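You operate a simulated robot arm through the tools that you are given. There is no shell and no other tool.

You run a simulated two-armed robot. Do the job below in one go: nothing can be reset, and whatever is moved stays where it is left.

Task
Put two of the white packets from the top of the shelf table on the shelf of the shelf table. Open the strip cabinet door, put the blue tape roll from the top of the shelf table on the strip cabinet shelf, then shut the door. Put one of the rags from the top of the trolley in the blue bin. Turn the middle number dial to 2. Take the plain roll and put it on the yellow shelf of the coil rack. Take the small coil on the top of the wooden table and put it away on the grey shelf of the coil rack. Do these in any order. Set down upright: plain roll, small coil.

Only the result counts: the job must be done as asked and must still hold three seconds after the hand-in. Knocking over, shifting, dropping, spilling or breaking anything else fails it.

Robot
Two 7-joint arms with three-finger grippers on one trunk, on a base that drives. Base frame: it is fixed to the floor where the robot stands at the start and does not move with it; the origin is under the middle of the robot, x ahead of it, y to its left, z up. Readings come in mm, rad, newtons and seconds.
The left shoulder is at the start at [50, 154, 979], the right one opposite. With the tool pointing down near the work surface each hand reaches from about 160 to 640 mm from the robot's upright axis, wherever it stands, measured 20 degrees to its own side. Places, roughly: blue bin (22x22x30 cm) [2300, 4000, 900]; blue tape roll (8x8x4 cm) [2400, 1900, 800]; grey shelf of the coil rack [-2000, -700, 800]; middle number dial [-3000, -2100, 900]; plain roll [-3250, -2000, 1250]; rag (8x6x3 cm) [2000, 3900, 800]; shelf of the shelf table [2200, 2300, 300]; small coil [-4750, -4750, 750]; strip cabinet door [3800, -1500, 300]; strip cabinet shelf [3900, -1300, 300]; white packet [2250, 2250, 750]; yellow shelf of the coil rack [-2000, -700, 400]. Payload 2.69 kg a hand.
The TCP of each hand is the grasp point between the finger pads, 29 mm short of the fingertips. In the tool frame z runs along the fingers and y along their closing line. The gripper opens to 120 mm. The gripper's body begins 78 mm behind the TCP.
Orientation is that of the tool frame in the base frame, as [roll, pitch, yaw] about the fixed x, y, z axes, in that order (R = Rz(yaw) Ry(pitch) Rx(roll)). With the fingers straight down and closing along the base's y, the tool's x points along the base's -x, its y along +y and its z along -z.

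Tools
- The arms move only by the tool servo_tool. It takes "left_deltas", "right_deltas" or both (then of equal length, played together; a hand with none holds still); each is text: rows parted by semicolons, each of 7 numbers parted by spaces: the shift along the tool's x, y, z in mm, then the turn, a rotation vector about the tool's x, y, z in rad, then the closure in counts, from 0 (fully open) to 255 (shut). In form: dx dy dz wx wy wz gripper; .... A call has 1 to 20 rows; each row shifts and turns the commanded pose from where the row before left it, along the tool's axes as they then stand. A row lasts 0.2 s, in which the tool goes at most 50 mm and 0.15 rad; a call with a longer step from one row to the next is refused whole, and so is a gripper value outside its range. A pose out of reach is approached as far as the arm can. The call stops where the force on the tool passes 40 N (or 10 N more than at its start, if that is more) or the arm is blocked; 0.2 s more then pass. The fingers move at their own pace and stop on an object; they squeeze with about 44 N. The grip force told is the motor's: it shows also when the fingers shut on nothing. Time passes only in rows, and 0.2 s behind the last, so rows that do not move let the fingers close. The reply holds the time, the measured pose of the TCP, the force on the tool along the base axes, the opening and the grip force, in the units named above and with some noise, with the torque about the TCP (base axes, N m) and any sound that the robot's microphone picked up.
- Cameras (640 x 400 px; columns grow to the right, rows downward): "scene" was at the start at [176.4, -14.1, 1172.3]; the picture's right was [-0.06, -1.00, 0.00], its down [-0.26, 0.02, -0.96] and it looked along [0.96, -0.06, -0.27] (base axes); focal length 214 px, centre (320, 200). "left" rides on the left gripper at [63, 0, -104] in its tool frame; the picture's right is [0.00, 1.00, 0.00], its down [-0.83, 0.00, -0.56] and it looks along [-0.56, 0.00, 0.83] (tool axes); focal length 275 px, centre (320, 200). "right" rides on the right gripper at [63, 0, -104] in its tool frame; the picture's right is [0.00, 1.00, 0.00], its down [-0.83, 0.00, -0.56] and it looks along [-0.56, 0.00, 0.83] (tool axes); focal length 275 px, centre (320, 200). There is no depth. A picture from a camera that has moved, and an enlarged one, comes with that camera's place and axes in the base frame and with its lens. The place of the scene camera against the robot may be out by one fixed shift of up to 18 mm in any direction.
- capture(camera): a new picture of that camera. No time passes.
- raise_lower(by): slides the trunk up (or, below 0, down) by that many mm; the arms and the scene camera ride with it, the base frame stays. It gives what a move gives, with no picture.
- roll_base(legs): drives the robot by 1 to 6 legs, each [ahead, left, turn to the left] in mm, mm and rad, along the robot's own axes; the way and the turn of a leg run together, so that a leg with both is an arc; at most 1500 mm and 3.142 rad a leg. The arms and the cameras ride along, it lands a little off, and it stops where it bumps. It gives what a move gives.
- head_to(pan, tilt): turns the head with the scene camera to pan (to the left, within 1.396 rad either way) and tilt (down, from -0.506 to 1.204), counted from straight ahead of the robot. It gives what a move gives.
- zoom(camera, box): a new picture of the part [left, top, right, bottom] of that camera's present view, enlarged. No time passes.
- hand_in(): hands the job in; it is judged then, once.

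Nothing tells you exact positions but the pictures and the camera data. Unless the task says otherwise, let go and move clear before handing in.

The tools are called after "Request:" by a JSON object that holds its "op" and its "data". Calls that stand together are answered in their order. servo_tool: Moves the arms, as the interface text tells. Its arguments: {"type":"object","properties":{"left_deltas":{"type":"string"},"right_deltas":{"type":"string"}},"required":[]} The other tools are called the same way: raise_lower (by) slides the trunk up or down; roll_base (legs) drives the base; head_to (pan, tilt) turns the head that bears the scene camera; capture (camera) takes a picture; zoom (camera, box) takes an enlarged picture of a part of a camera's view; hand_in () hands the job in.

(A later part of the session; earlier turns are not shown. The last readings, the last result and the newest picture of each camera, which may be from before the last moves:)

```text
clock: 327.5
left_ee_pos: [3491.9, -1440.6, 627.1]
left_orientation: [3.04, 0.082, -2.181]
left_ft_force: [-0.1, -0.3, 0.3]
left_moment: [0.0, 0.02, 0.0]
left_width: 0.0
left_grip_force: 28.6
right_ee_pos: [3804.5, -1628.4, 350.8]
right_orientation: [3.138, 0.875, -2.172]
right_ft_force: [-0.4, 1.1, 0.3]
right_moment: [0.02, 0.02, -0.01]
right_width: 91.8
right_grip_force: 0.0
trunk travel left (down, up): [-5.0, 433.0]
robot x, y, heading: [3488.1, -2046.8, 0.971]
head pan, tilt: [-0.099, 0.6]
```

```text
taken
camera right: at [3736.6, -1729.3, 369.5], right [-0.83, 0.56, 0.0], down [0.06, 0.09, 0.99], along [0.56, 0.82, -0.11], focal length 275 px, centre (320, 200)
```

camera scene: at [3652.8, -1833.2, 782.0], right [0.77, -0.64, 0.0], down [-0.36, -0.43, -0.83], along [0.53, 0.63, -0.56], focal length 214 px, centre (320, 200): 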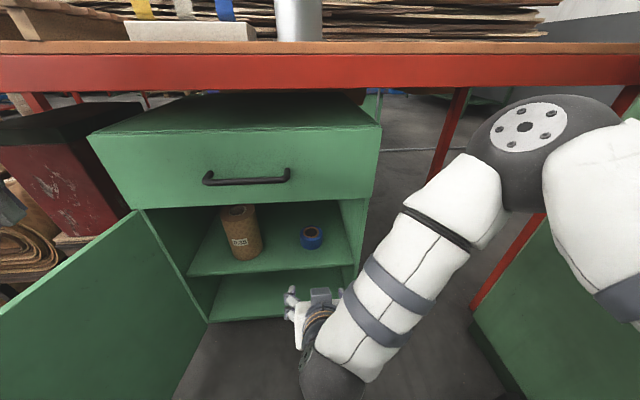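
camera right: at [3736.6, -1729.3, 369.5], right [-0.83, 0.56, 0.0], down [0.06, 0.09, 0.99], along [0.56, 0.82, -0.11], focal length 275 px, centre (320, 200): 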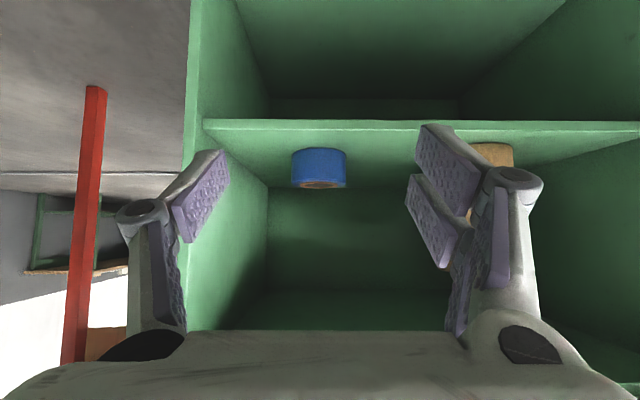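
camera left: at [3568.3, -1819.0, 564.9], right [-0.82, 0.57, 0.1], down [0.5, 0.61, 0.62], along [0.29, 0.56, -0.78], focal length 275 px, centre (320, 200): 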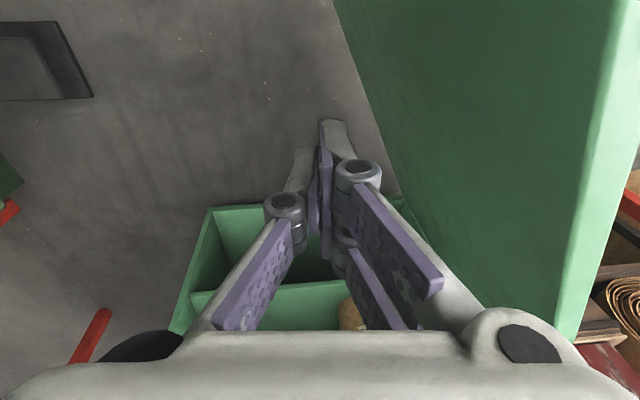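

Now to shut the door (≈108° open). I tuck the right hand back to the side, back the robot 150 mm, and then take the left hand to the door's outer side.

Request:
{"op": "servo_tool", "data": {"right_deltas": "-14 -28 -30 0 0.097 0 60; -11 -28 -31.3 0 0.097 0 60; -7.9 -28 -32.2 0 0.097 0 60; -4.7 -28 -32.8 0 0.097 0 60; -1.6 -28 -33.1 0 0.097 0 60; 1.7 -28 -33.1 0 0.097 0 60; 4.8 -28 -32.7 0 0.097 0 60; 7.9 -28 -32.1 0 0.097 0 60; 11 -28 -31.3 0 0.097 0 60"}}

Request:
{"op": "roll_base", "data": {"legs": [[-150, 0, 0]]}}

Request:
{"op": "head_to", "data": {"pan": 0.35, "tilt": 0.6}}

Request:
{"op": "capture", "data": {"camera": "scene"}}

```text
clock: 329.5
left_ee_pos: [3491.4, -1440.0, 627.2]
left_orientation: [3.041, 0.082, -2.181]
left_ft_force: [0.8, 0.2, -0.1]
left_moment: [-0.05, -0.01, 0.0]
left_width: 0.2
left_grip_force: 28.4
right_ee_pos: [3943.8, -1875.6, 619.3]
right_orientation: [3.138, -0.001, -2.165]
right_ft_force: [0.2, 0.1, 0.1]
right_moment: [0.0, 0.01, 0.01]
right_width: 91.7
right_grip_force: 0.0
trunk travel left (down, up): [-5.0, 433.0]
robot x, y, heading: [3487.4, -2042.3, 0.973]
head pan, tilt: [-0.099, 0.6]
```

```text
clock: 330.9
left_ee_pos: [3407.0, -1562.3, 628.1]
left_orientation: [3.042, 0.083, -2.179]
left_ft_force: [-0.1, 0.7, 0.9]
left_moment: [0.02, -0.02, 0.0]
left_width: 0.0
left_grip_force: 27.9
right_ee_pos: [3859.7, -1997.8, 620.3]
right_orientation: [3.139, 0.0, -2.168]
right_ft_force: [0.5, -0.7, 0.4]
right_moment: [0.02, -0.04, 0.0]
right_width: 91.9
right_grip_force: 0.1
trunk travel left (down, up): [-5.0, 433.0]
robot x, y, heading: [3405.1, -2165.8, 0.974]
head pan, tilt: [-0.099, 0.6]
```

```text
clock: 331.8
left_ee_pos: [3406.3, -1562.6, 627.7]
left_orientation: [3.04, 0.083, -2.18]
left_ft_force: [0.4, 0.9, 0.1]
left_moment: [0.01, -0.02, 0.01]
left_width: 0.1
left_grip_force: 29.2
right_ee_pos: [3859.1, -1997.7, 619.8]
right_orientation: [3.139, 0.002, -2.168]
right_ft_force: [0.3, -0.8, -0.2]
right_moment: [0.0, -0.02, -0.01]
right_width: 91.9
right_grip_force: 0.0
trunk travel left (down, up): [-5.0, 433.0]
robot x, y, heading: [3404.5, -2167.7, 0.977]
head pan, tilt: [0.351, 0.6]
```

```text
taken
camera scene: at [3534.2, -1937.5, 782.0], right [0.97, -0.24, 0.0], down [-0.14, -0.55, -0.83], along [0.2, 0.8, -0.56], focal length 214 px, centre (320, 200)
```

scene: 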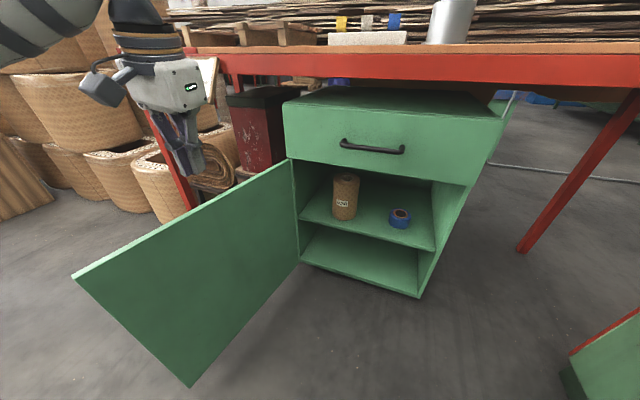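

Door at ~105°. I swing the left hand over the door's top to its outer side and lower it there.

Request:
{"op": "servo_tool", "data": {"left_deltas": "0 40 4 0 0 0 255; 10 40 4 0 0 0 255; 15 40 4 0 0 0 255; 15 40 4 0 0 0 255; 15 10 0 0 0 0 255; 0 0 0 0 0 0 255"}}

Request:
{"op": "capture", "data": {"camera": "scene"}}

Request:
{"op": "capture", "data": {"camera": "left"}}

```text
clock: 333.2
left_ee_pos: [3243.6, -1497.6, 599.0]
left_orientation: [3.04, 0.084, -2.18]
left_ft_force: [-0.3, 0.7, 0.2]
left_moment: [0.0, -0.01, 0.03]
left_width: 0.0
left_grip_force: 28.5
left hand out of reach, approached as far as the arm can: row 2, 3, 4, 5
right_ee_pos: [3859.5, -1997.5, 619.2]
right_orientation: [3.14, 0.002, -2.167]
right_ft_force: [0.4, -0.6, 0.7]
right_moment: [0.02, 0.01, 0.02]
right_width: 91.7
right_grip_force: 0.0
trunk travel left (down, up): [-5.0, 433.0]
robot x, y, heading: [3401.8, -2161.4, 0.973]
head pan, tilt: [0.351, 0.6]
```

```text
taken
camera scene: at [3534.1, -1937.5, 782.0], right [0.97, -0.24, 0.0], down [-0.14, -0.55, -0.83], along [0.2, 0.8, -0.56], focal length 214 px, centre (320, 200)
```

scene: 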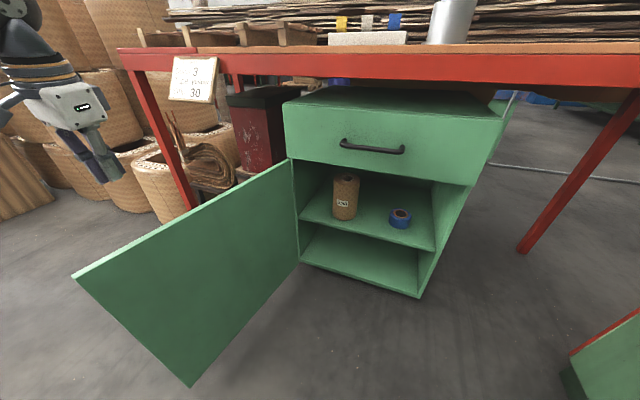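

```text
taken
camera left: at [3213.4, -1561.2, 697.2], right [-0.82, 0.57, 0.1], down [0.5, 0.61, 0.62], along [0.29, 0.56, -0.78], focal length 275 px, centre (320, 200)
```

left: 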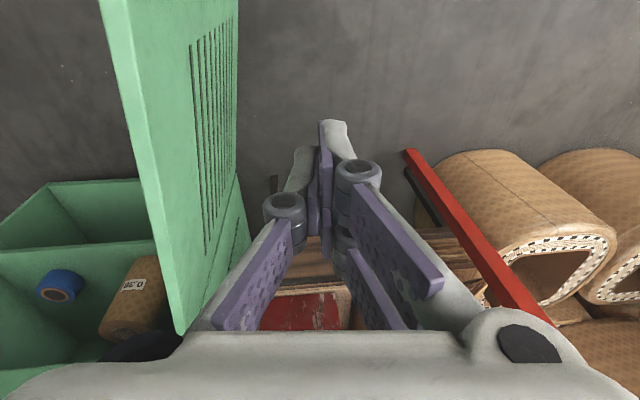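

The hand is on the outer side. I lower it to z≈440 and sweep the door rightward.

Request:
{"op": "servo_tool", "data": {"left_deltas": "0 0 40 0 0 0 255; 0 0 40 0 0 0 255; 0 0 40 0 0 0 255; 0 0 40 0 0 0 255; 0 0 0 0 0 0 255"}}

Request:
{"op": "servo_tool", "data": {"left_deltas": "2.6 -13.1 -1.3 0 0 0 255; 2.6 -13.1 -1.3 0 0 0 255; 2.6 -13.1 -1.3 0 0 0 255; 2.6 -13.1 -1.3 0 0 0 255; 2.6 -13.1 -1.3 0 0 0 255; 2.6 -13.1 -1.3 0 0 0 255; 2.6 -13.1 -1.3 0 0 0 255; 2.6 -13.1 -1.3 0 0 0 255; 2 -12 -1.2 0 0 0 255; 2 -12 -1.2 0 0 0 255; 2 -12 -1.2 0 0 0 255; 2 -12 -1.2 0 0 0 255; 2 -12 -1.2 0 0 0 255; -1.4 -13.6 -1.3 0 0 0 255; -1.4 -13.6 -1.3 0 0 0 255; -1.4 -13.6 -1.3 0 0 0 255; -1.4 -13.6 -1.3 0 0 0 255; -1.4 -13.6 -1.3 0 0 0 255; -1.4 -13.6 -1.3 0 0 0 255; -1.4 -13.6 -1.3 0 0 0 255"}}

Request:
{"op": "capture", "data": {"camera": "scene"}}

```text
clock: 334.4
left_ee_pos: [3240.3, -1474.8, 440.2]
left_orientation: [3.041, 0.081, -2.181]
left_ft_force: [0.2, 0.9, -0.3]
left_moment: [0.02, 0.01, 0.0]
left_width: 0.2
left_grip_force: 28.3
right_ee_pos: [3859.5, -1997.3, 620.0]
right_orientation: [3.138, -0.001, -2.167]
right_ft_force: [0.2, 0.1, 0.1]
right_moment: [0.0, 0.0, -0.01]
right_width: 91.9
right_grip_force: 0.0
trunk travel left (down, up): [-5.0, 433.0]
robot x, y, heading: [3402.2, -2167.4, 0.972]
head pan, tilt: [0.351, 0.6]
```

```text
clock: 338.6
left_ee_pos: [3441.0, -1643.5, 439.1]
left_orientation: [3.041, 0.081, -2.179]
left_ft_force: [0.5, 0.3, -0.6]
left_moment: [-0.01, 0.02, 0.05]
left_width: 0.0
left_grip_force: 29.1
right_ee_pos: [3858.5, -1998.2, 620.4]
right_orientation: [3.137, 0.001, -2.166]
right_ft_force: [-0.4, -0.5, -0.1]
right_moment: [-0.02, -0.01, 0.03]
right_width: 91.7
right_grip_force: 0.1
trunk travel left (down, up): [-5.0, 433.0]
robot x, y, heading: [3399.0, -2165.6, 0.977]
head pan, tilt: [0.351, 0.6]
```

```text
taken
camera scene: at [3534.1, -1937.5, 782.0], right [0.97, -0.24, 0.0], down [-0.14, -0.55, -0.83], along [0.2, 0.8, -0.56], focal length 214 px, centre (320, 200)
```

scene: 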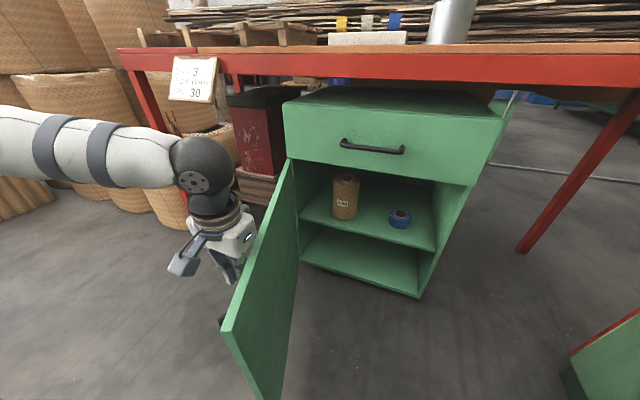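

The door is closing (~78°). I continue right and forward along the arc.

Request:
{"op": "servo_tool", "data": {"left_deltas": "-3 -13.8 -1.3 0 0 0 255; -3 -13.8 -1.3 0 0 0 255; -3 -13.8 -1.3 0 0 0 255; -3 -13.8 -1.3 0 0 0 255; -3 -13.8 -1.3 0 0 0 255; -3 -13.8 -1.3 0 0 0 255; -3 -13.8 -1.3 0 0 0 255; -3 -13.8 -1.3 0 0 0 255; -7.5 -11.3 -1.1 0 0 0 255; -7.5 -11.3 -1.1 0 0 0 255; -7.5 -11.3 -1.1 0 0 0 255; -7.5 -11.3 -1.1 0 0 0 255; -7.5 -11.3 -1.1 0 0 0 255; -7.5 -11.3 -1.1 0 0 0 255; -7.5 -11.3 -1.1 0 0 0 255; -7.5 -11.3 -1.1 0 0 0 255"}}

Request:
{"op": "capture", "data": {"camera": "scene"}}

```text
clock: 342.0
left_ee_pos: [3654.5, -1689.5, 443.5]
left_orientation: [3.04, 0.082, -2.179]
left_ft_force: [0.0, 0.0, -0.4]
left_moment: [-0.01, -0.01, 0.02]
left_width: 0.0
left_grip_force: 28.4
right_ee_pos: [3859.6, -1997.4, 620.1]
right_orientation: [3.14, -0.001, -2.168]
right_ft_force: [-0.2, -0.1, 0.7]
right_moment: [0.0, 0.01, 0.0]
right_width: 91.7
right_grip_force: 0.1
trunk travel left (down, up): [-5.0, 433.0]
robot x, y, heading: [3401.9, -2166.1, 0.973]
head pan, tilt: [0.351, 0.6]
```

```text
taken
camera scene: at [3534.1, -1937.5, 782.0], right [0.97, -0.24, 0.0], down [-0.14, -0.55, -0.83], along [0.2, 0.8, -0.56], focal length 214 px, centre (320, 200)
```

scene: 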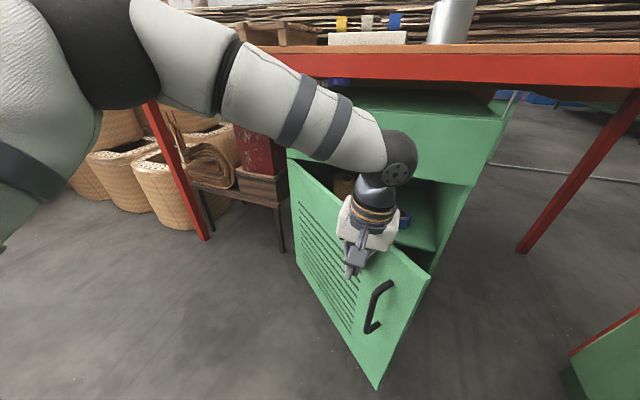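

The door is ~42° open. I tilt the left fingers to point at the door (they will just push it), for the final push to clear the drawer handle.

Request:
{"op": "servo_tool", "data": {"left_deltas": "5 0 0 0 -0.1 0 255; 5 0 0 0 -0.1 0 255; 5 0 0 0 -0.1 0 255; 0 0 0 0 -0.1 0 255; 0 0 0 0 -0.1 0 255; 0 0 0 0 -0.1 0 255; 0 0 0 0 -0.1 0 255; 0 0 0 0 -0.1 0 255; 0 0 0 0 -0.1 0 255; 0 0 0 0 -0.1 0 255; 0 0 0 0 0 0 255"}}

Request:
{"op": "capture", "data": {"camera": "scene"}}

```text
clock: 344.4
left_ee_pos: [3645.9, -1702.9, 440.1]
left_orientation: [2.929, 1.074, -2.358]
left_ft_force: [0.0, 0.1, -0.1]
left_moment: [0.01, 0.02, 0.04]
left_width: 0.0
left_grip_force: 28.8
right_ee_pos: [3860.1, -1996.8, 619.7]
right_orientation: [3.139, 0.0, -2.169]
right_ft_force: [-0.6, -0.6, 0.3]
right_moment: [-0.02, 0.0, -0.03]
right_width: 91.6
right_grip_force: 0.0
trunk travel left (down, up): [-5.0, 433.0]
robot x, y, heading: [3401.0, -2170.0, 0.976]
head pan, tilt: [0.351, 0.6]
```

```text
taken
camera scene: at [3534.1, -1937.5, 782.0], right [0.97, -0.24, 0.0], down [-0.14, -0.55, -0.83], along [0.2, 0.8, -0.56], focal length 214 px, centre (320, 200)
```

scene: 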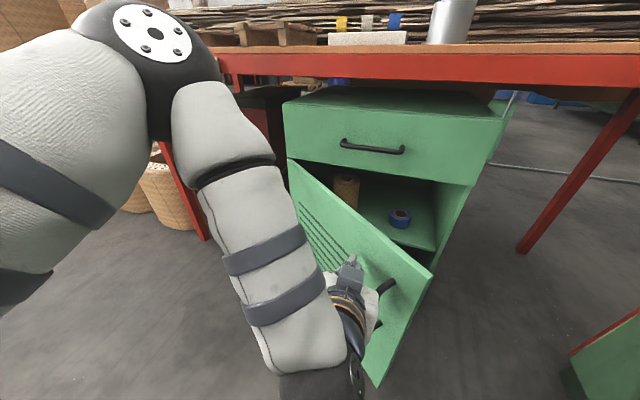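

The fingers point at the door beside the handle. I shift the hand 35 mm left, then roll the base ahead to push the door shut.

Request:
{"op": "servo_tool", "data": {"left_deltas": "0 18 0 0 0 0 255; 0 18 0 0 0 0 255; 0 0 0 0 0 0 255"}}

Request:
{"op": "roll_base", "data": {"legs": [[150, 0, 0]]}}

Request:
{"op": "capture", "data": {"camera": "scene"}}

```text
clock: 345.2
left_ee_pos: [3616.4, -1683.2, 442.9]
left_orientation: [2.927, 1.074, -2.36]
left_ft_force: [-0.2, -0.3, 0.3]
left_moment: [0.01, -0.04, 0.02]
left_width: 0.0
left_grip_force: 28.4
right_ee_pos: [3859.4, -1996.9, 620.4]
right_orientation: [3.137, 0.0, -2.167]
right_ft_force: [0.2, -0.6, -0.4]
right_moment: [0.04, -0.02, -0.02]
right_width: 91.9
right_grip_force: 0.0
trunk travel left (down, up): [-5.0, 433.0]
robot x, y, heading: [3404.3, -2167.9, 0.973]
head pan, tilt: [0.351, 0.6]
```

```text
clock: 346.5
left_ee_pos: [3699.3, -1562.3, 442.8]
left_orientation: [2.927, 1.072, -2.363]
left_ft_force: [0.0, 0.6, -1.0]
left_moment: [0.0, 0.03, 0.01]
left_width: 0.0
left_grip_force: 28.5
right_ee_pos: [3941.1, -1876.2, 619.6]
right_orientation: [3.138, -0.001, -2.167]
right_ft_force: [0.3, 0.3, -0.4]
right_moment: [0.03, 0.04, -0.02]
right_width: 91.8
right_grip_force: 0.0
trunk travel left (down, up): [-5.0, 433.0]
robot x, y, heading: [3488.0, -2048.8, 0.975]
head pan, tilt: [0.351, 0.6]
```

```text
taken
camera scene: at [3616.5, -1816.4, 782.0], right [0.97, -0.24, 0.0], down [-0.14, -0.55, -0.83], along [0.2, 0.8, -0.56], focal length 214 px, centre (320, 200)
```

scene: 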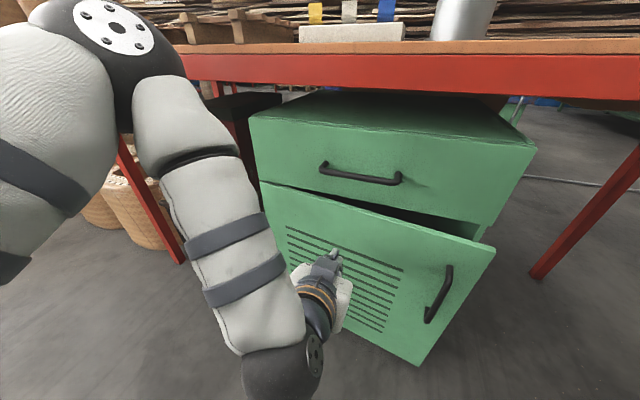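

Nearly shut (~20°). I finish by pushing with the arm in guarded small steps.

Request:
{"op": "servo_tool", "data": {"left_deltas": "-4.8 0 8.8 0 0 0 255; -4.8 0 8.8 0 0 0 255; -4.8 0 8.8 0 0 0 255; -4.8 0 8.8 0 0 0 255; -4.8 0 8.8 0 0 0 255; -4.8 0 8.8 0 0 0 255; -4.8 0 8.8 0 0 0 255; -4.8 0 8.8 0 0 0 255; -4.8 0 8.8 0 0 0 255; -3.4 0 6.2 0 0 0 255; -3.4 0 6.2 0 0 0 255; -3.4 0 6.2 0 0 0 255"}}

Request:
{"op": "capture", "data": {"camera": "scene"}}

```text
clock: 348.7
left_ee_pos: [3748.8, -1486.1, 442.9]
left_orientation: [2.928, 1.065, -2.362]
left_ft_force: [-10.2, -12.1, 5.4]
left_moment: [0.28, -0.17, 0.07]
left_width: 0.0
left_grip_force: 28.9
right_ee_pos: [3941.2, -1876.4, 620.4]
right_orientation: [3.137, 0.002, -2.165]
right_ft_force: [-0.3, -0.5, -0.6]
right_moment: [0.02, 0.04, 0.06]
right_width: 91.7
right_grip_force: 0.0
trunk travel left (down, up): [-5.0, 433.0]
robot x, y, heading: [3484.1, -2046.7, 0.973]
head pan, tilt: [0.351, 0.6]
stopped in row 10 (left hand): the force on the tool passed its limit at 55 N (the readings are from after the stop); the commanded pose is now the measured one
```

```text
taken
camera scene: at [3615.1, -1817.6, 782.3], right [0.97, -0.24, 0.0], down [-0.14, -0.55, -0.83], along [0.2, 0.8, -0.56], focal length 214 px, centre (320, 200)
```

scene: 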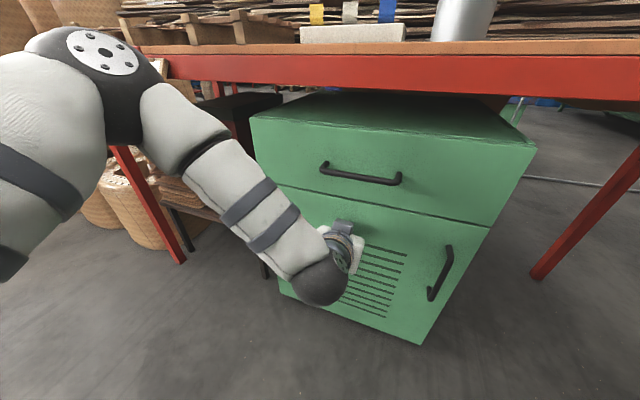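

The door looks flush. I withdraw the hand and zoom to verify it stays shut.

Request:
{"op": "servo_tool", "data": {"left_deltas": "4.8 0 -8.8 0 0 0 255; 9.6 0 -17.6 0 0 0 255; 14 0 -26 0 0 0 255; 14 0 -26 0 0 0 255; 0 0 0 0 0 0 255"}}

Request:
{"op": "zoom", "data": {"camera": "scene", "box": [240, 80, 560, 360]}}

```text
clock: 349.9
left_ee_pos: [3699.0, -1557.8, 443.7]
left_orientation: [2.93, 1.064, -2.359]
left_ft_force: [0.1, -1.0, 0.2]
left_moment: [0.02, -0.03, -0.02]
left_width: 0.0
left_grip_force: 28.7
right_ee_pos: [3940.8, -1876.3, 619.4]
right_orientation: [3.139, 0.001, -2.166]
right_ft_force: [0.0, -0.4, 0.3]
right_moment: [0.02, -0.01, 0.0]
right_width: 91.8
right_grip_force: 0.1
trunk travel left (down, up): [-5.0, 433.0]
robot x, y, heading: [3484.0, -2044.8, 0.975]
head pan, tilt: [0.351, 0.6]
```

```text
1.43 times, centred on (400, 220) of scene
camera zoom: at [3615.9, -1816.7, 782.0], right [0.97, -0.24, 0.0], down [-0.14, -0.55, -0.83], along [0.2, 0.8, -0.56], focal length 306 px, centre (206, 171)
```

zoom: 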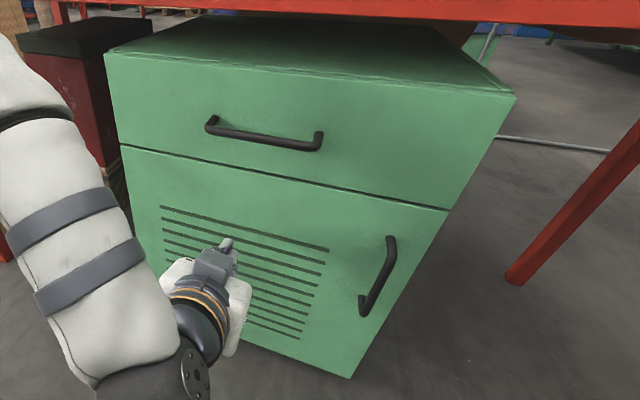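

The door is shut with the tape inside. I bring the left hand back to a carrying pose, back away and turn west (trunk still low because of the wire).

Request:
{"op": "servo_tool", "data": {"left_deltas": "-16.8 12 -18.8 0 0.1 0 255; -14.8 12 -20.5 0 0.1 0 255; -12.7 14 -21.8 0 0.1 0 200; -10.5 14 -23.1 0 0.1 0 100; -8.1 14 -23.9 0 0.1 0 60; -5.7 14 -24.7 0 0.1 0 60; -3.2 14 -25.1 0 0.1 0 60; -0.7 12 -25.2 0 0.1 0 60; 1.9 12 -25.3 0 0.1 0 60; 4.3 0 -20 0 0.1 0 60; 0 0 0 0.1 0.05 0 60"}}

Request:
{"op": "roll_base", "data": {"legs": [[-150, 0, 0], [0, 0, 2.155]]}}

Request:
{"op": "head_to", "data": {"pan": 0.0, "tilt": 0.25}}

Request:
{"op": "capture", "data": {"camera": "scene"}}

```text
clock: 352.3
left_ee_pos: [3582.5, -1575.6, 658.4]
left_orientation: [3.141, 0.024, -2.18]
left_ft_force: [-0.3, 0.6, 0.2]
left_moment: [0.02, 0.0, -0.03]
left_width: 92.0
left_grip_force: 0.1
left hand out of reach, approached as far as the arm can: row 10
right_ee_pos: [3941.4, -1876.1, 620.9]
right_orientation: [3.137, 0.0, -2.167]
right_ft_force: [1.1, -0.4, 1.5]
right_moment: [0.0, 0.0, 0.01]
right_width: 91.5
right_grip_force: 0.0
trunk travel left (down, up): [-5.0, 433.0]
robot x, y, heading: [3485.6, -2042.7, 0.976]
head pan, tilt: [0.351, 0.6]
```

```text
clock: 358.7
left_ee_pos: [2946.0, -2323.0, 658.6]
left_orientation: [3.138, 0.025, -0.084]
left_ft_force: [0.4, 0.2, 0.1]
left_moment: [-0.06, 0.02, 0.01]
left_width: 92.0
left_grip_force: 0.1
right_ee_pos: [3024.3, -1861.9, 619.3]
right_orientation: [3.138, 0.001, -0.072]
right_ft_force: [-0.5, 1.2, 0.3]
right_moment: [-0.02, -0.01, 0.02]
right_width: 91.8
right_grip_force: 0.0
trunk travel left (down, up): [-5.0, 433.0]
robot x, y, heading: [3399.5, -2173.1, 3.066]
head pan, tilt: [0.351, 0.6]
```

```text
clock: 359.5
left_ee_pos: [2945.7, -2323.1, 659.5]
left_orientation: [3.139, 0.025, -0.084]
left_ft_force: [0.4, 0.0, 0.2]
left_moment: [-0.01, 0.0, -0.02]
left_width: 91.7
left_grip_force: 0.1
right_ee_pos: [3023.9, -1862.5, 620.4]
right_orientation: [3.14, 0.001, -0.071]
right_ft_force: [-0.5, -0.8, 0.8]
right_moment: [0.0, 0.03, 0.02]
right_width: 91.8
right_grip_force: 0.1
trunk travel left (down, up): [-5.0, 433.0]
robot x, y, heading: [3397.4, -2167.2, 3.069]
head pan, tilt: [0.0, 0.25]
```

```text
taken
camera scene: at [3130.1, -2160.5, 814.1], right [0.07, 1.0, 0.0], down [0.25, -0.02, -0.97], along [-0.97, 0.07, -0.25], focal length 214 px, centre (320, 200)
```

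scene: 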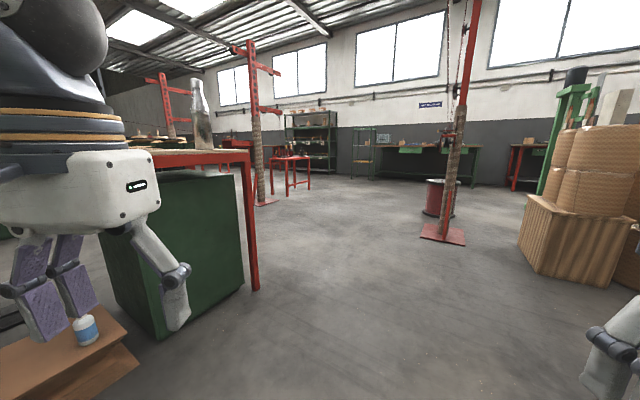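

Heading west under the wire with trunk low, keeping midway between the wire's foot-line and the green-cabinet table (corner ≈(2034,-2448)).

Request:
{"op": "roll_base", "data": {"legs": [[750, 0, 0], [0, 0, -0.379], [832, 0, 0], [0, 0, 0.38], [700, 0, 0]]}}

Request:
{"op": "capture", "data": {"camera": "scene"}}

```text
clock: 370.2
left_ee_pos: [1452.0, -1917.2, 659.2]
left_orientation: [3.14, 0.025, -0.083]
left_ft_force: [-0.1, 1.7, -0.2]
left_moment: [0.06, 0.02, -0.02]
left_width: 91.7
left_grip_force: 0.1
right_ee_pos: [1530.5, -1455.5, 621.2]
right_orientation: [3.136, 0.005, -0.074]
right_ft_force: [-0.6, 0.7, -0.1]
right_moment: [-0.02, -0.02, -0.01]
right_width: 91.9
right_grip_force: 0.0
trunk travel left (down, up): [-5.0, 433.0]
robot x, y, heading: [1906.2, -1765.8, 3.068]
head pan, tilt: [0.0, 0.25]
stopped in leg 5: the robot was blocked; the commanded pose is now the measured one
```

```text
taken
camera scene: at [1637.2, -1754.5, 814.4], right [0.07, 1.0, 0.0], down [0.25, -0.02, -0.97], along [-0.97, 0.07, -0.25], focal length 214 px, centre (320, 200)
```

scene: 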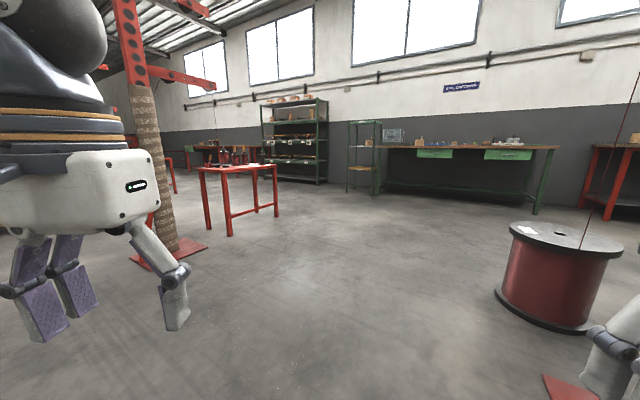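

I was blocked: my right forearm (elbow ≈z 900+) reached the wire, which is lower (~950) here. I lower both hands, which brings the elbows down, before moving on.

Request:
{"op": "servo_tool", "data": {"right_deltas": "0 0 30 0 0 0 60; 0 0 30 0 0 0 60; 0 0 30 0 0 0 60; 0 0 30 0 0 0 60; 0 0 30 0 0 0 60; 0 0 20 0 0 0 60; 0 0 0 0 0 0 60", "left_deltas": "0 0 30 0 0 0 60; 0 0 30 0 0 0 60; 0 0 30 0 0 0 60; 0 0 30 0 0 0 60; 0 0 30 0 0 0 60; 0 0 20 0 0 0 60; 0 0 0 0 0 0 60"}}

Request:
{"op": "head_to", "data": {"pan": -1.3, "tilt": 0.0}}

Request:
{"op": "capture", "data": {"camera": "scene"}}

```text
clock: 371.8
left_ee_pos: [1447.0, -1917.3, 487.5]
left_orientation: [3.137, 0.025, -0.081]
left_ft_force: [0.4, -0.4, 0.0]
left_moment: [0.0, 0.03, 0.0]
left_width: 91.8
left_grip_force: 0.1
right_ee_pos: [1528.8, -1455.3, 449.5]
right_orientation: [3.136, 0.002, -0.072]
right_ft_force: [-0.2, 0.1, 0.5]
right_moment: [0.05, 0.0, -0.03]
right_width: 91.9
right_grip_force: 0.1
trunk travel left (down, up): [-5.0, 433.0]
robot x, y, heading: [1907.9, -1765.5, 3.073]
head pan, tilt: [0.0, 0.25]
```

```text
clock: 373.2
left_ee_pos: [1447.9, -1917.5, 488.1]
left_orientation: [3.141, 0.024, -0.082]
left_ft_force: [-0.6, 0.0, 0.7]
left_moment: [-0.03, 0.0, 0.01]
left_width: 92.0
left_grip_force: 0.1
right_ee_pos: [1529.0, -1454.9, 450.0]
right_orientation: [3.135, 0.003, -0.074]
right_ft_force: [0.8, 0.5, -0.3]
right_moment: [0.01, 0.0, -0.02]
right_width: 91.8
right_grip_force: 0.0
trunk travel left (down, up): [-5.0, 433.0]
robot x, y, heading: [1904.8, -1763.1, 3.074]
head pan, tilt: [-1.3, 0.0]
```

```text
taken
camera scene: at [1711.6, -1672.0, 837.2], right [0.98, 0.2, 0.0], down [0.0, 0.0, -1.0], along [-0.2, 0.98, 0.0], focal length 214 px, centre (320, 200)
```

scene: 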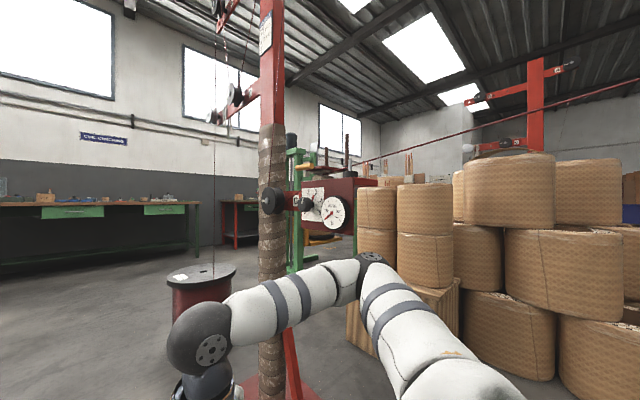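

The elbow is now at z≈700, clearly below the wire. I continue west past the post.

Request:
{"op": "roll_base", "data": {"legs": [[700, 100, 0], [600, 0, 0]]}}

Request:
{"op": "capture", "data": {"camera": "scene"}}

Request:
{"op": "head_to", "data": {"pan": 0.0, "tilt": 0.25}}

Request:
{"op": "capture", "data": {"camera": "scene"}}

```text
clock: 380.1
left_ee_pos: [133.3, -1916.5, 489.0]
left_orientation: [3.14, 0.024, -0.095]
left_ft_force: [-0.7, 0.1, -0.1]
left_moment: [0.0, 0.01, -0.02]
left_width: 92.0
left_grip_force: 0.1
right_ee_pos: [222.3, -1455.0, 449.8]
right_orientation: [3.136, 0.004, -0.084]
right_ft_force: [0.1, -0.1, -0.1]
right_moment: [0.03, 0.02, 0.0]
right_width: 91.8
right_grip_force: 0.0
trunk travel left (down, up): [-5.0, 433.0]
robot x, y, heading: [593.9, -1767.5, 3.058]
head pan, tilt: [-1.3, 0.0]
```

```text
taken
camera scene: at [401.3, -1673.2, 837.2], right [0.98, 0.19, 0.0], down [0.0, 0.0, -1.0], along [-0.19, 0.98, 0.0], focal length 214 px, centre (320, 200)
```

scene: 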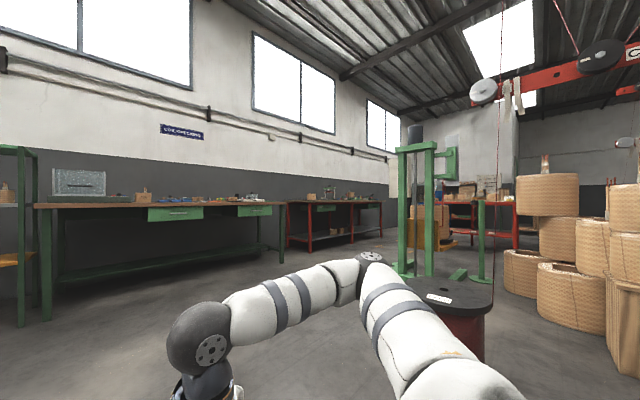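

```text
clock: 381.6
left_ee_pos: [133.7, -1915.5, 486.9]
left_orientation: [3.141, 0.024, -0.094]
left_ft_force: [-1.3, -0.6, -0.5]
left_moment: [-0.02, -0.04, 0.0]
left_width: 92.0
left_grip_force: 0.0
right_ee_pos: [220.7, -1453.9, 450.2]
right_orientation: [3.136, 0.002, -0.085]
right_ft_force: [0.2, 0.4, 0.3]
right_moment: [0.01, 0.0, -0.01]
right_width: 91.9
right_grip_force: 0.2
trunk travel left (down, up): [-5.0, 433.0]
robot x, y, heading: [595.8, -1772.0, 3.058]
head pan, tilt: [0.0, 0.25]
```

```text
taken
camera scene: at [325.1, -1753.9, 814.2], right [0.08, 1.0, 0.0], down [0.25, -0.02, -0.97], along [-0.97, 0.08, -0.25], focal length 214 px, centre (320, 200)
```

scene: 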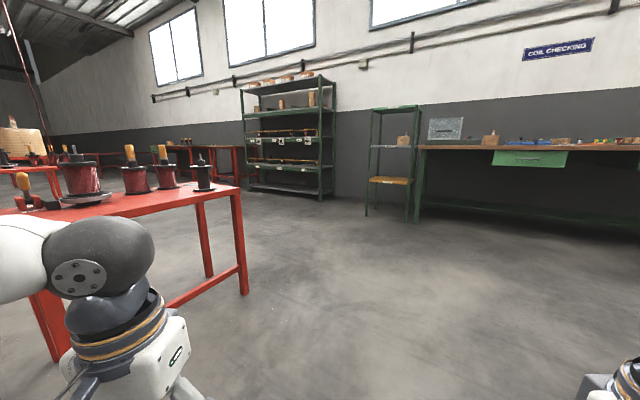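

The coil rack (grey top shelf, yellow lower shelf) is at about (-2040,-660). I raise the trunk again (nothing overhead here) and look further west.

Request:
{"op": "raise_lower", "data": {"by": 400}}

Request:
{"op": "capture", "data": {"camera": "scene"}}

Request:
{"op": "zoom", "data": {"camera": "scene", "box": [0, 100, 240, 250]}}

Request:
{"op": "zoom", "data": {"camera": "scene", "box": [220, 100, 460, 250]}}

```text
clock: 385.4
left_ee_pos: [134.1, -1915.1, 887.4]
left_orientation: [3.139, 0.024, -0.094]
left_ft_force: [-0.2, -0.8, 0.9]
left_moment: [-0.03, -0.01, -0.01]
left_width: 91.8
left_grip_force: 0.0
right_ee_pos: [220.2, -1451.9, 848.7]
right_orientation: [3.137, 0.003, -0.084]
right_ft_force: [0.3, 1.0, 0.5]
right_moment: [0.0, -0.01, -0.01]
right_width: 92.1
right_grip_force: 0.0
trunk travel left (down, up): [-405.0, 33.0]
robot x, y, heading: [593.9, -1768.3, 3.061]
head pan, tilt: [0.0, 0.25]
```

```text
taken
camera scene: at [467.2, -1765.6, 1240.0], right [0.08, 1.0, 0.0], down [0.25, -0.02, -0.97], along [-0.97, 0.08, -0.25], focal length 214 px, centre (320, 200)
```

scene: 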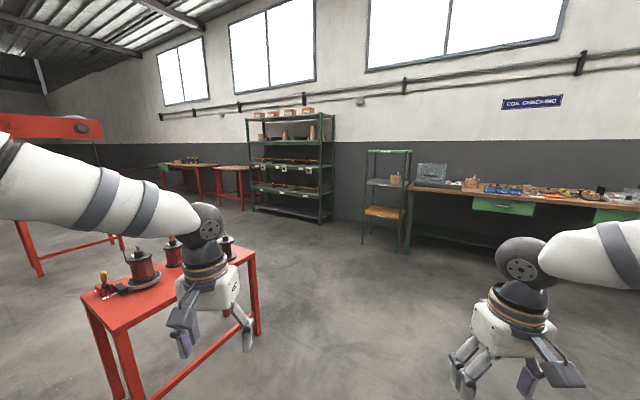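

```text
2.67 times, centred on (120, 175) of scene
camera zoom: at [467.2, -1765.6, 1240.0], right [0.08, 1.0, 0.0], down [0.25, -0.02, -0.97], along [-0.97, 0.08, -0.25], focal length 572 px, centre (853, 267)
```

zoom: 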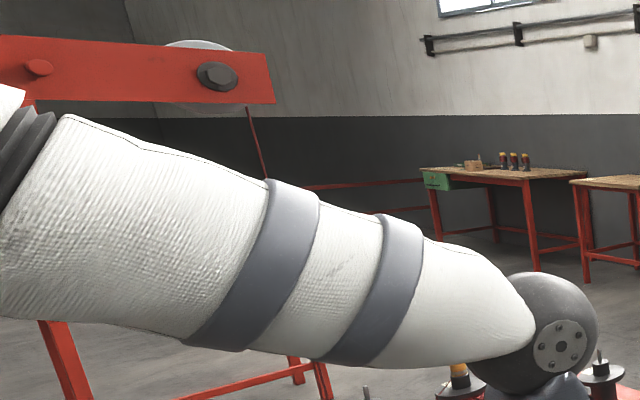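

```text
2.67 times, centred on (340, 175) of scene
camera zoom: at [467.2, -1765.6, 1240.0], right [0.08, 1.0, 0.0], down [0.25, -0.02, -0.97], along [-0.97, 0.08, -0.25], focal length 572 px, centre (267, 267)
```

zoom: 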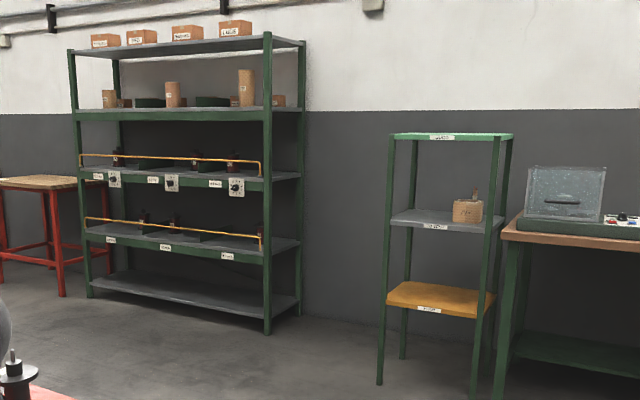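

The big shelf unit holds three dials at mid height (middle one ≈(-3160,-2080,865)) and rolls on the shelf above. I drive west, passing north of the red table.

Request:
{"op": "roll_base", "data": {"legs": [[0, 0, -0.086], [1500, 0, 0], [400, 0, 0]]}}

Request:
{"op": "head_to", "data": {"pan": 0.1, "tilt": 0.2}}

Request:
{"op": "capture", "data": {"camera": "scene"}}

Request:
{"op": "zoom", "data": {"camera": "scene", "box": [160, 60, 400, 240]}}

```text
clock: 395.5
left_ee_pos: [-1761.5, -1550.6, 889.7]
left_orientation: [3.139, 0.026, -0.188]
left_ft_force: [-1.2, 0.2, -0.4]
left_moment: [0.0, -0.01, -0.02]
left_width: 91.8
left_grip_force: 0.1
right_ee_pos: [-1632.3, -1101.2, 848.9]
right_orientation: [3.136, 0.002, -0.179]
right_ft_force: [-0.5, 0.8, 0.4]
right_moment: [0.01, -0.05, -0.01]
right_width: 91.8
right_grip_force: 0.0
trunk travel left (down, up): [-405.0, 33.0]
robot x, y, heading: [-1286.1, -1449.3, 2.963]
head pan, tilt: [0.0, 0.25]
```

```text
clock: 396.2
left_ee_pos: [-1761.8, -1551.7, 888.1]
left_orientation: [3.139, 0.025, -0.188]
left_ft_force: [-0.3, 0.9, 0.1]
left_moment: [-0.02, 0.01, 0.02]
left_width: 92.0
left_grip_force: 0.1
right_ee_pos: [-1632.3, -1100.1, 849.7]
right_orientation: [3.136, 0.001, -0.179]
right_ft_force: [1.2, 0.2, -0.5]
right_moment: [0.0, -0.01, 0.01]
right_width: 91.9
right_grip_force: 0.0
trunk travel left (down, up): [-405.0, 33.0]
robot x, y, heading: [-1289.2, -1451.1, 2.963]
head pan, tilt: [0.099, 0.201]
```

```text
taken
camera scene: at [-1416.1, -1443.3, 1244.6], right [0.08, 1.0, 0.0], down [0.2, -0.02, -0.98], along [-0.98, 0.08, -0.2], focal length 214 px, centre (320, 200)
```

scene: 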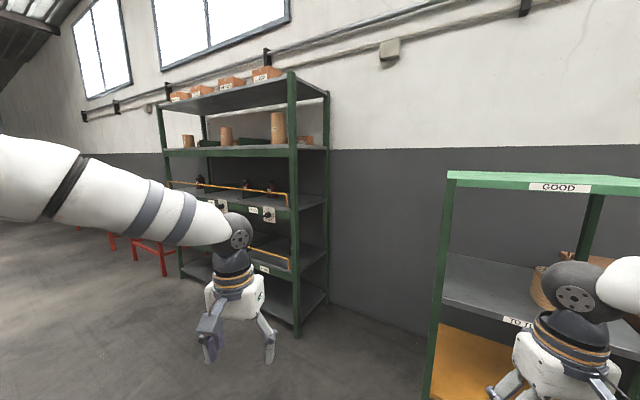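

```text
2.22 times, centred on (280, 150) of scene
camera zoom: at [-1416.1, -1443.3, 1244.6], right [0.08, 1.0, 0.0], down [0.2, -0.02, -0.98], along [-0.98, 0.08, -0.2], focal length 477 px, centre (409, 311)
```

zoom: 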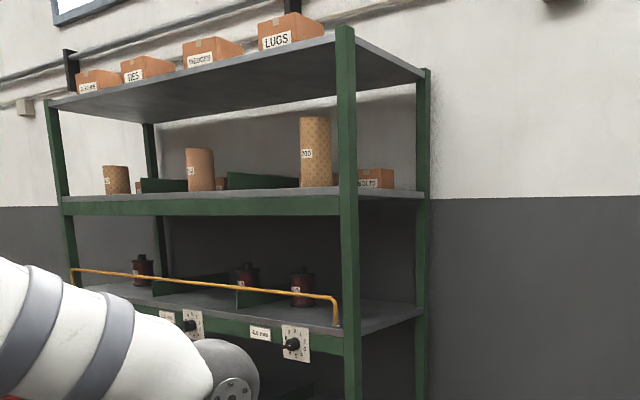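

The plain (unpatterned) roll is the middle one on the second shelf (shelf z≈1270), near the middle dial (≈(-3118,-2082,870)). I drive to stand ~700 mm in front of them, facing the unit (heading ≈2.547).

Request:
{"op": "roll_base", "data": {"legs": [[0, 0, 0.869], [1500, 0, 0], [100, 0, 0], [0, 0, -1.285]]}}

Request:
{"op": "head_to", "data": {"pan": 0.0, "tilt": 0.15}}

Request:
{"op": "capture", "data": {"camera": "scene"}}

```text
clock: 409.8
left_ee_pos: [-2981.6, -2398.5, 888.1]
left_orientation: [3.136, 0.024, -0.582]
left_ft_force: [0.3, -0.7, 0.3]
left_moment: [0.04, -0.02, 0.02]
left_width: 91.9
left_grip_force: 0.1
right_ee_pos: [-2688.9, -2031.7, 851.0]
right_orientation: [3.135, 0.005, -0.57]
right_ft_force: [0.0, -1.1, -0.4]
right_moment: [0.03, 0.0, -0.04]
right_width: 91.7
right_grip_force: 0.2
trunk travel left (down, up): [-405.0, 33.0]
robot x, y, heading: [-2506.7, -2482.2, 2.57]
head pan, tilt: [0.099, 0.201]
```

```text
clock: 410.4
left_ee_pos: [-2981.6, -2398.5, 887.6]
left_orientation: [3.139, 0.024, -0.582]
left_ft_force: [-0.5, -1.1, 0.4]
left_moment: [-0.01, 0.0, -0.04]
left_width: 91.8
left_grip_force: 0.0
right_ee_pos: [-2689.4, -2031.7, 850.1]
right_orientation: [3.137, 0.002, -0.571]
right_ft_force: [-1.3, 0.0, 0.4]
right_moment: [0.01, 0.02, -0.01]
right_width: 91.8
right_grip_force: 0.1
trunk travel left (down, up): [-405.0, 33.0]
robot x, y, heading: [-2502.0, -2487.5, 2.572]
head pan, tilt: [0.0, 0.15]
```

```text
taken
camera scene: at [-2612.0, -2421.0, 1249.3], right [0.54, 0.84, 0.0], down [0.13, -0.08, -0.99], along [-0.83, 0.53, -0.15], focal length 214 px, centre (320, 200)
```

scene: 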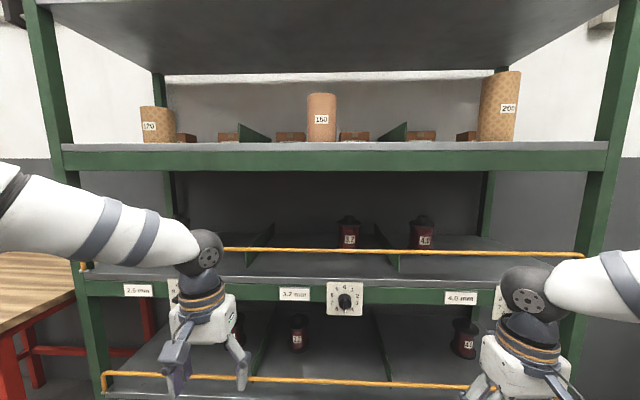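

Straight in front: the plain roll (label 150) and the middle dial. I zoom on both.

Request:
{"op": "zoom", "data": {"camera": "scene", "box": [310, 265, 380, 335]}}

Request:
{"op": "zoom", "data": {"camera": "scene", "box": [260, 70, 400, 170]}}

```text
5.71 times, centred on (345, 300) of scene
camera zoom: at [-2612.0, -2421.0, 1249.3], right [0.54, 0.84, 0.0], down [0.13, -0.08, -0.99], along [-0.83, 0.53, -0.15], focal length 1226 px, centre (177, -371)
```

zoom: 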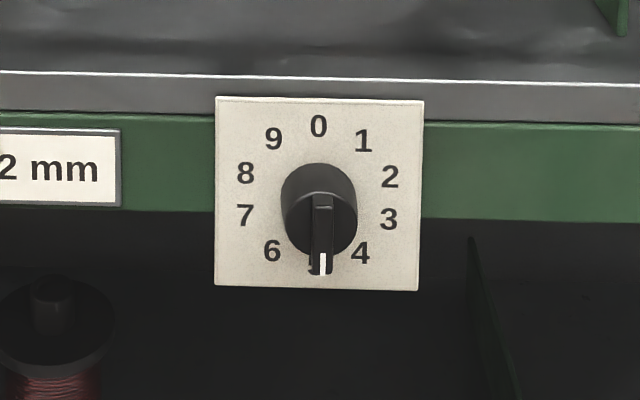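

```text
4.00 times, centred on (330, 120) of scene
camera zoom: at [-2612.0, -2421.0, 1249.3], right [0.54, 0.84, 0.0], down [0.13, -0.08, -0.99], along [-0.83, 0.53, -0.15], focal length 858 px, centre (280, 520)
```

zoom: 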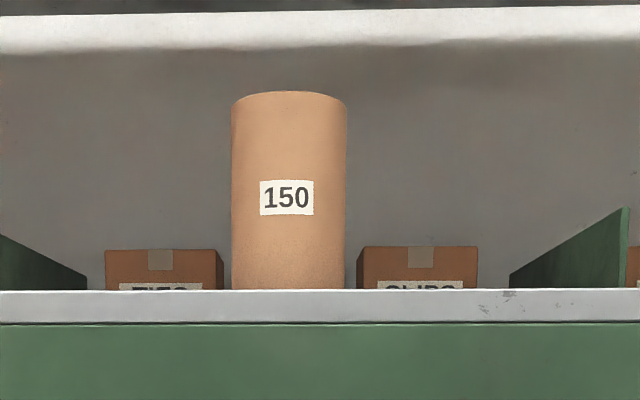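

The dial points to 5 and must go to 2 (108° counter-clockwise). It is at about (712,-71,855) in my frame. I bring the right hand to a level pose in front of it.

Request:
{"op": "servo_tool", "data": {"right_deltas": "-10.5 14 0 0 -0.105 0 100; -10.4 14 1.1 0 -0.105 0 100; -10.3 14 2.2 0 -0.105 0 100; -10 14 3.2 0 -0.105 0 100; -9.6 14 4.3 0 -0.105 0 100; -9.1 14 5.3 0 -0.105 0 100; -8.5 14 6.2 0 -0.105 0 100; -7.8 14 7 0 -0.105 0 100; -7 14 7.8 0 -0.105 0 100; -6.1 14 8.5 0 -0.105 0 100; -5.2 14 9.1 0 -0.105 0 100; -4.2 14 9.6 0 -0.105 0 100; -3.2 14 10 0 -0.105 0 100; -2.1 14 10.3 0 -0.105 0 100; -1.1 14 10.4 0 -0.1 0 100", "left_deltas": "0 20 0 0 0 0 0; 0 20 0 0 0 0 0; 0 20 0 0 0 0 0; 0 20 0 0 0 0 0; 0 0 0 0 0 0 0; 0 0 0 0 0 0 0; 0 0 0 0 0 0 0; 0 0 0 0 0 0 0; 0 0 0 0 0 0 0; 0 0 0 0 0 0 0; 0 0 0 0 0 0 0; 0 0 0 0 0 0 0; 0 0 0 0 0 0 0; 0 0 0 0 0 0 0; 0 0 0 0 0 0 0"}}

Request:
{"op": "capture", "data": {"camera": "right"}}

Request:
{"op": "capture", "data": {"camera": "scene"}}

```text
clock: 413.6
left_ee_pos: [-3026.2, -2467.2, 887.5]
left_orientation: [3.139, 0.024, -0.582]
left_ft_force: [-0.1, 0.2, 0.1]
left_moment: [0.02, -0.04, 0.0]
left_width: 119.9
left_grip_force: 0.1
right_ee_pos: [-2935.3, -2124.3, 851.9]
right_orientation: [0.633, 1.564, -3.081]
right_ft_force: [-0.2, 0.3, -0.6]
right_moment: [-0.02, 0.01, -0.02]
right_width: 73.0
right_grip_force: 0.0
trunk travel left (down, up): [-405.0, 33.0]
robot x, y, heading: [-2504.7, -2483.0, 2.572]
head pan, tilt: [0.0, 0.15]
```

```text
taken
camera right: at [-2848.4, -2181.4, 788.1], right [-0.54, -0.84, 0.0], down [0.47, -0.3, 0.83], along [-0.7, 0.45, 0.56], focal length 275 px, centre (320, 200)
```

right: 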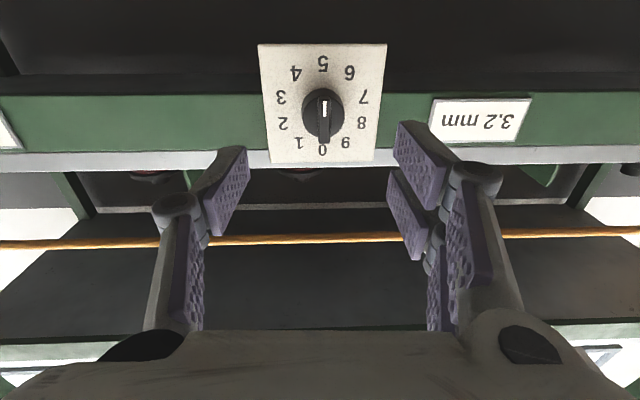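

```text
taken
camera scene: at [-2612.3, -2421.0, 1249.2], right [0.54, 0.84, 0.0], down [0.13, -0.08, -0.99], along [-0.83, 0.53, -0.15], focal length 214 px, centre (320, 200)
```

scene: 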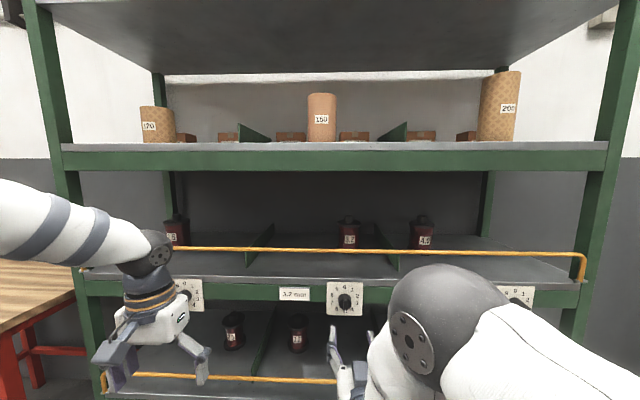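

The dial is centred in the right camera. I advance 60 mm and triangulate its exact distance and height.

Request:
{"op": "servo_tool", "data": {"right_deltas": "-2 0 20 0 0 0 130; -2 0 20 0 0 0 130; -2 0 20 0 0 0 130; 0 0 0 0 0 0 130"}}

Request:
{"op": "capture", "data": {"camera": "right"}}

Request:
{"op": "zoom", "data": {"camera": "right", "box": [220, 0, 420, 160]}}

```text
clock: 414.6
left_ee_pos: [-3026.1, -2467.6, 887.3]
left_orientation: [3.138, 0.025, -0.581]
left_ft_force: [0.7, -0.4, 0.2]
left_moment: [0.01, 0.0, 0.04]
left_width: 119.9
left_grip_force: 0.0
right_ee_pos: [-2984.7, -2092.3, 858.2]
right_orientation: [1.073, 1.564, -2.642]
right_ft_force: [-0.9, 0.0, -0.6]
right_moment: [-0.01, -0.01, 0.0]
right_width: 59.1
right_grip_force: 0.0
trunk travel left (down, up): [-405.0, 33.0]
robot x, y, heading: [-2503.6, -2482.4, 2.575]
head pan, tilt: [0.0, 0.15]
```

```text
taken
camera right: at [-2897.5, -2149.0, 795.5], right [-0.54, -0.84, 0.0], down [0.47, -0.3, 0.83], along [-0.7, 0.45, 0.56], focal length 275 px, centre (320, 200)
```

right: 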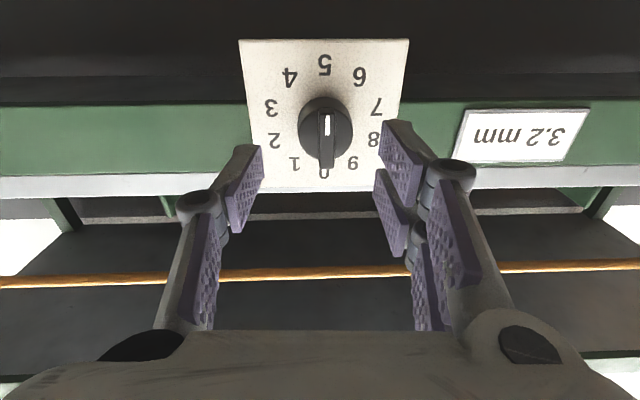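

```text
2.50 times, centred on (320, 80) of right
camera zoom: at [-2897.5, -2149.0, 795.5], right [-0.54, -0.84, 0.0], down [0.47, -0.3, 0.83], along [-0.7, 0.45, 0.56], focal length 688 px, centre (320, 500)
```

zoom: 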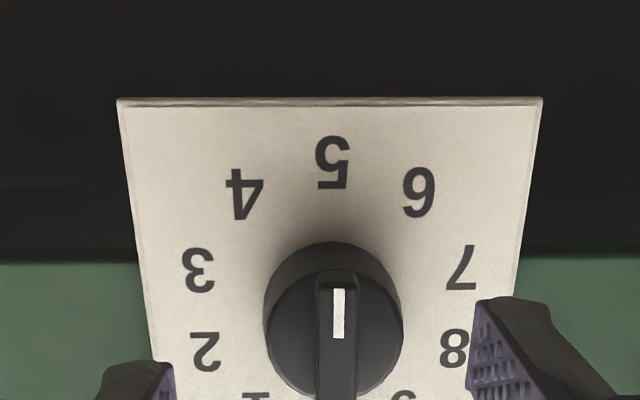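

The plate is at 714 mm ahead, dial centre z≈863, with the grip bar protruding ~30 mm. I align and advance 42 mm around the bar.

Request:
{"op": "servo_tool", "data": {"right_deltas": "-5 3.7 10 0 0 0 150; 0 0 16 0 0 0 160; 0 0 16 0 0 0 160; 0 0 0 0 0 0 160"}}

Request:
{"op": "capture", "data": {"camera": "right"}}

Request:
{"op": "capture", "data": {"camera": "scene"}}

```text
clock: 415.6
left_ee_pos: [-3026.2, -2466.5, 886.9]
left_orientation: [3.137, 0.024, -0.581]
left_ft_force: [-0.1, -0.5, -0.3]
left_moment: [0.03, 0.0, -0.02]
left_width: 120.2
left_grip_force: 0.0
right_ee_pos: [-3021.9, -2071.4, 861.2]
right_orientation: [1.026, 1.567, -2.686]
right_ft_force: [0.2, 0.0, -0.1]
right_moment: [0.02, 0.05, -0.02]
right_width: 44.6
right_grip_force: 0.1
trunk travel left (down, up): [-405.0, 33.0]
robot x, y, heading: [-2505.6, -2482.8, 2.578]
head pan, tilt: [0.0, 0.15]
```

```text
taken
camera right: at [-2935.2, -2129.1, 799.0], right [-0.54, -0.84, 0.0], down [0.47, -0.3, 0.83], along [-0.7, 0.45, 0.56], focal length 275 px, centre (320, 200)
```

right: 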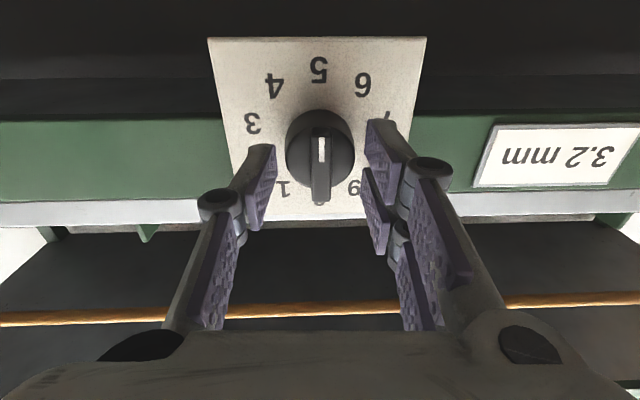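

```text
taken
camera scene: at [-2611.9, -2421.1, 1249.3], right [0.54, 0.84, 0.0], down [0.13, -0.08, -0.99], along [-0.83, 0.53, -0.15], focal length 214 px, centre (320, 200)
```

scene: 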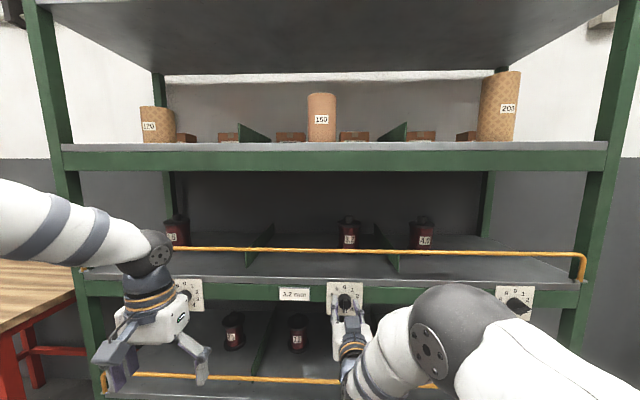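

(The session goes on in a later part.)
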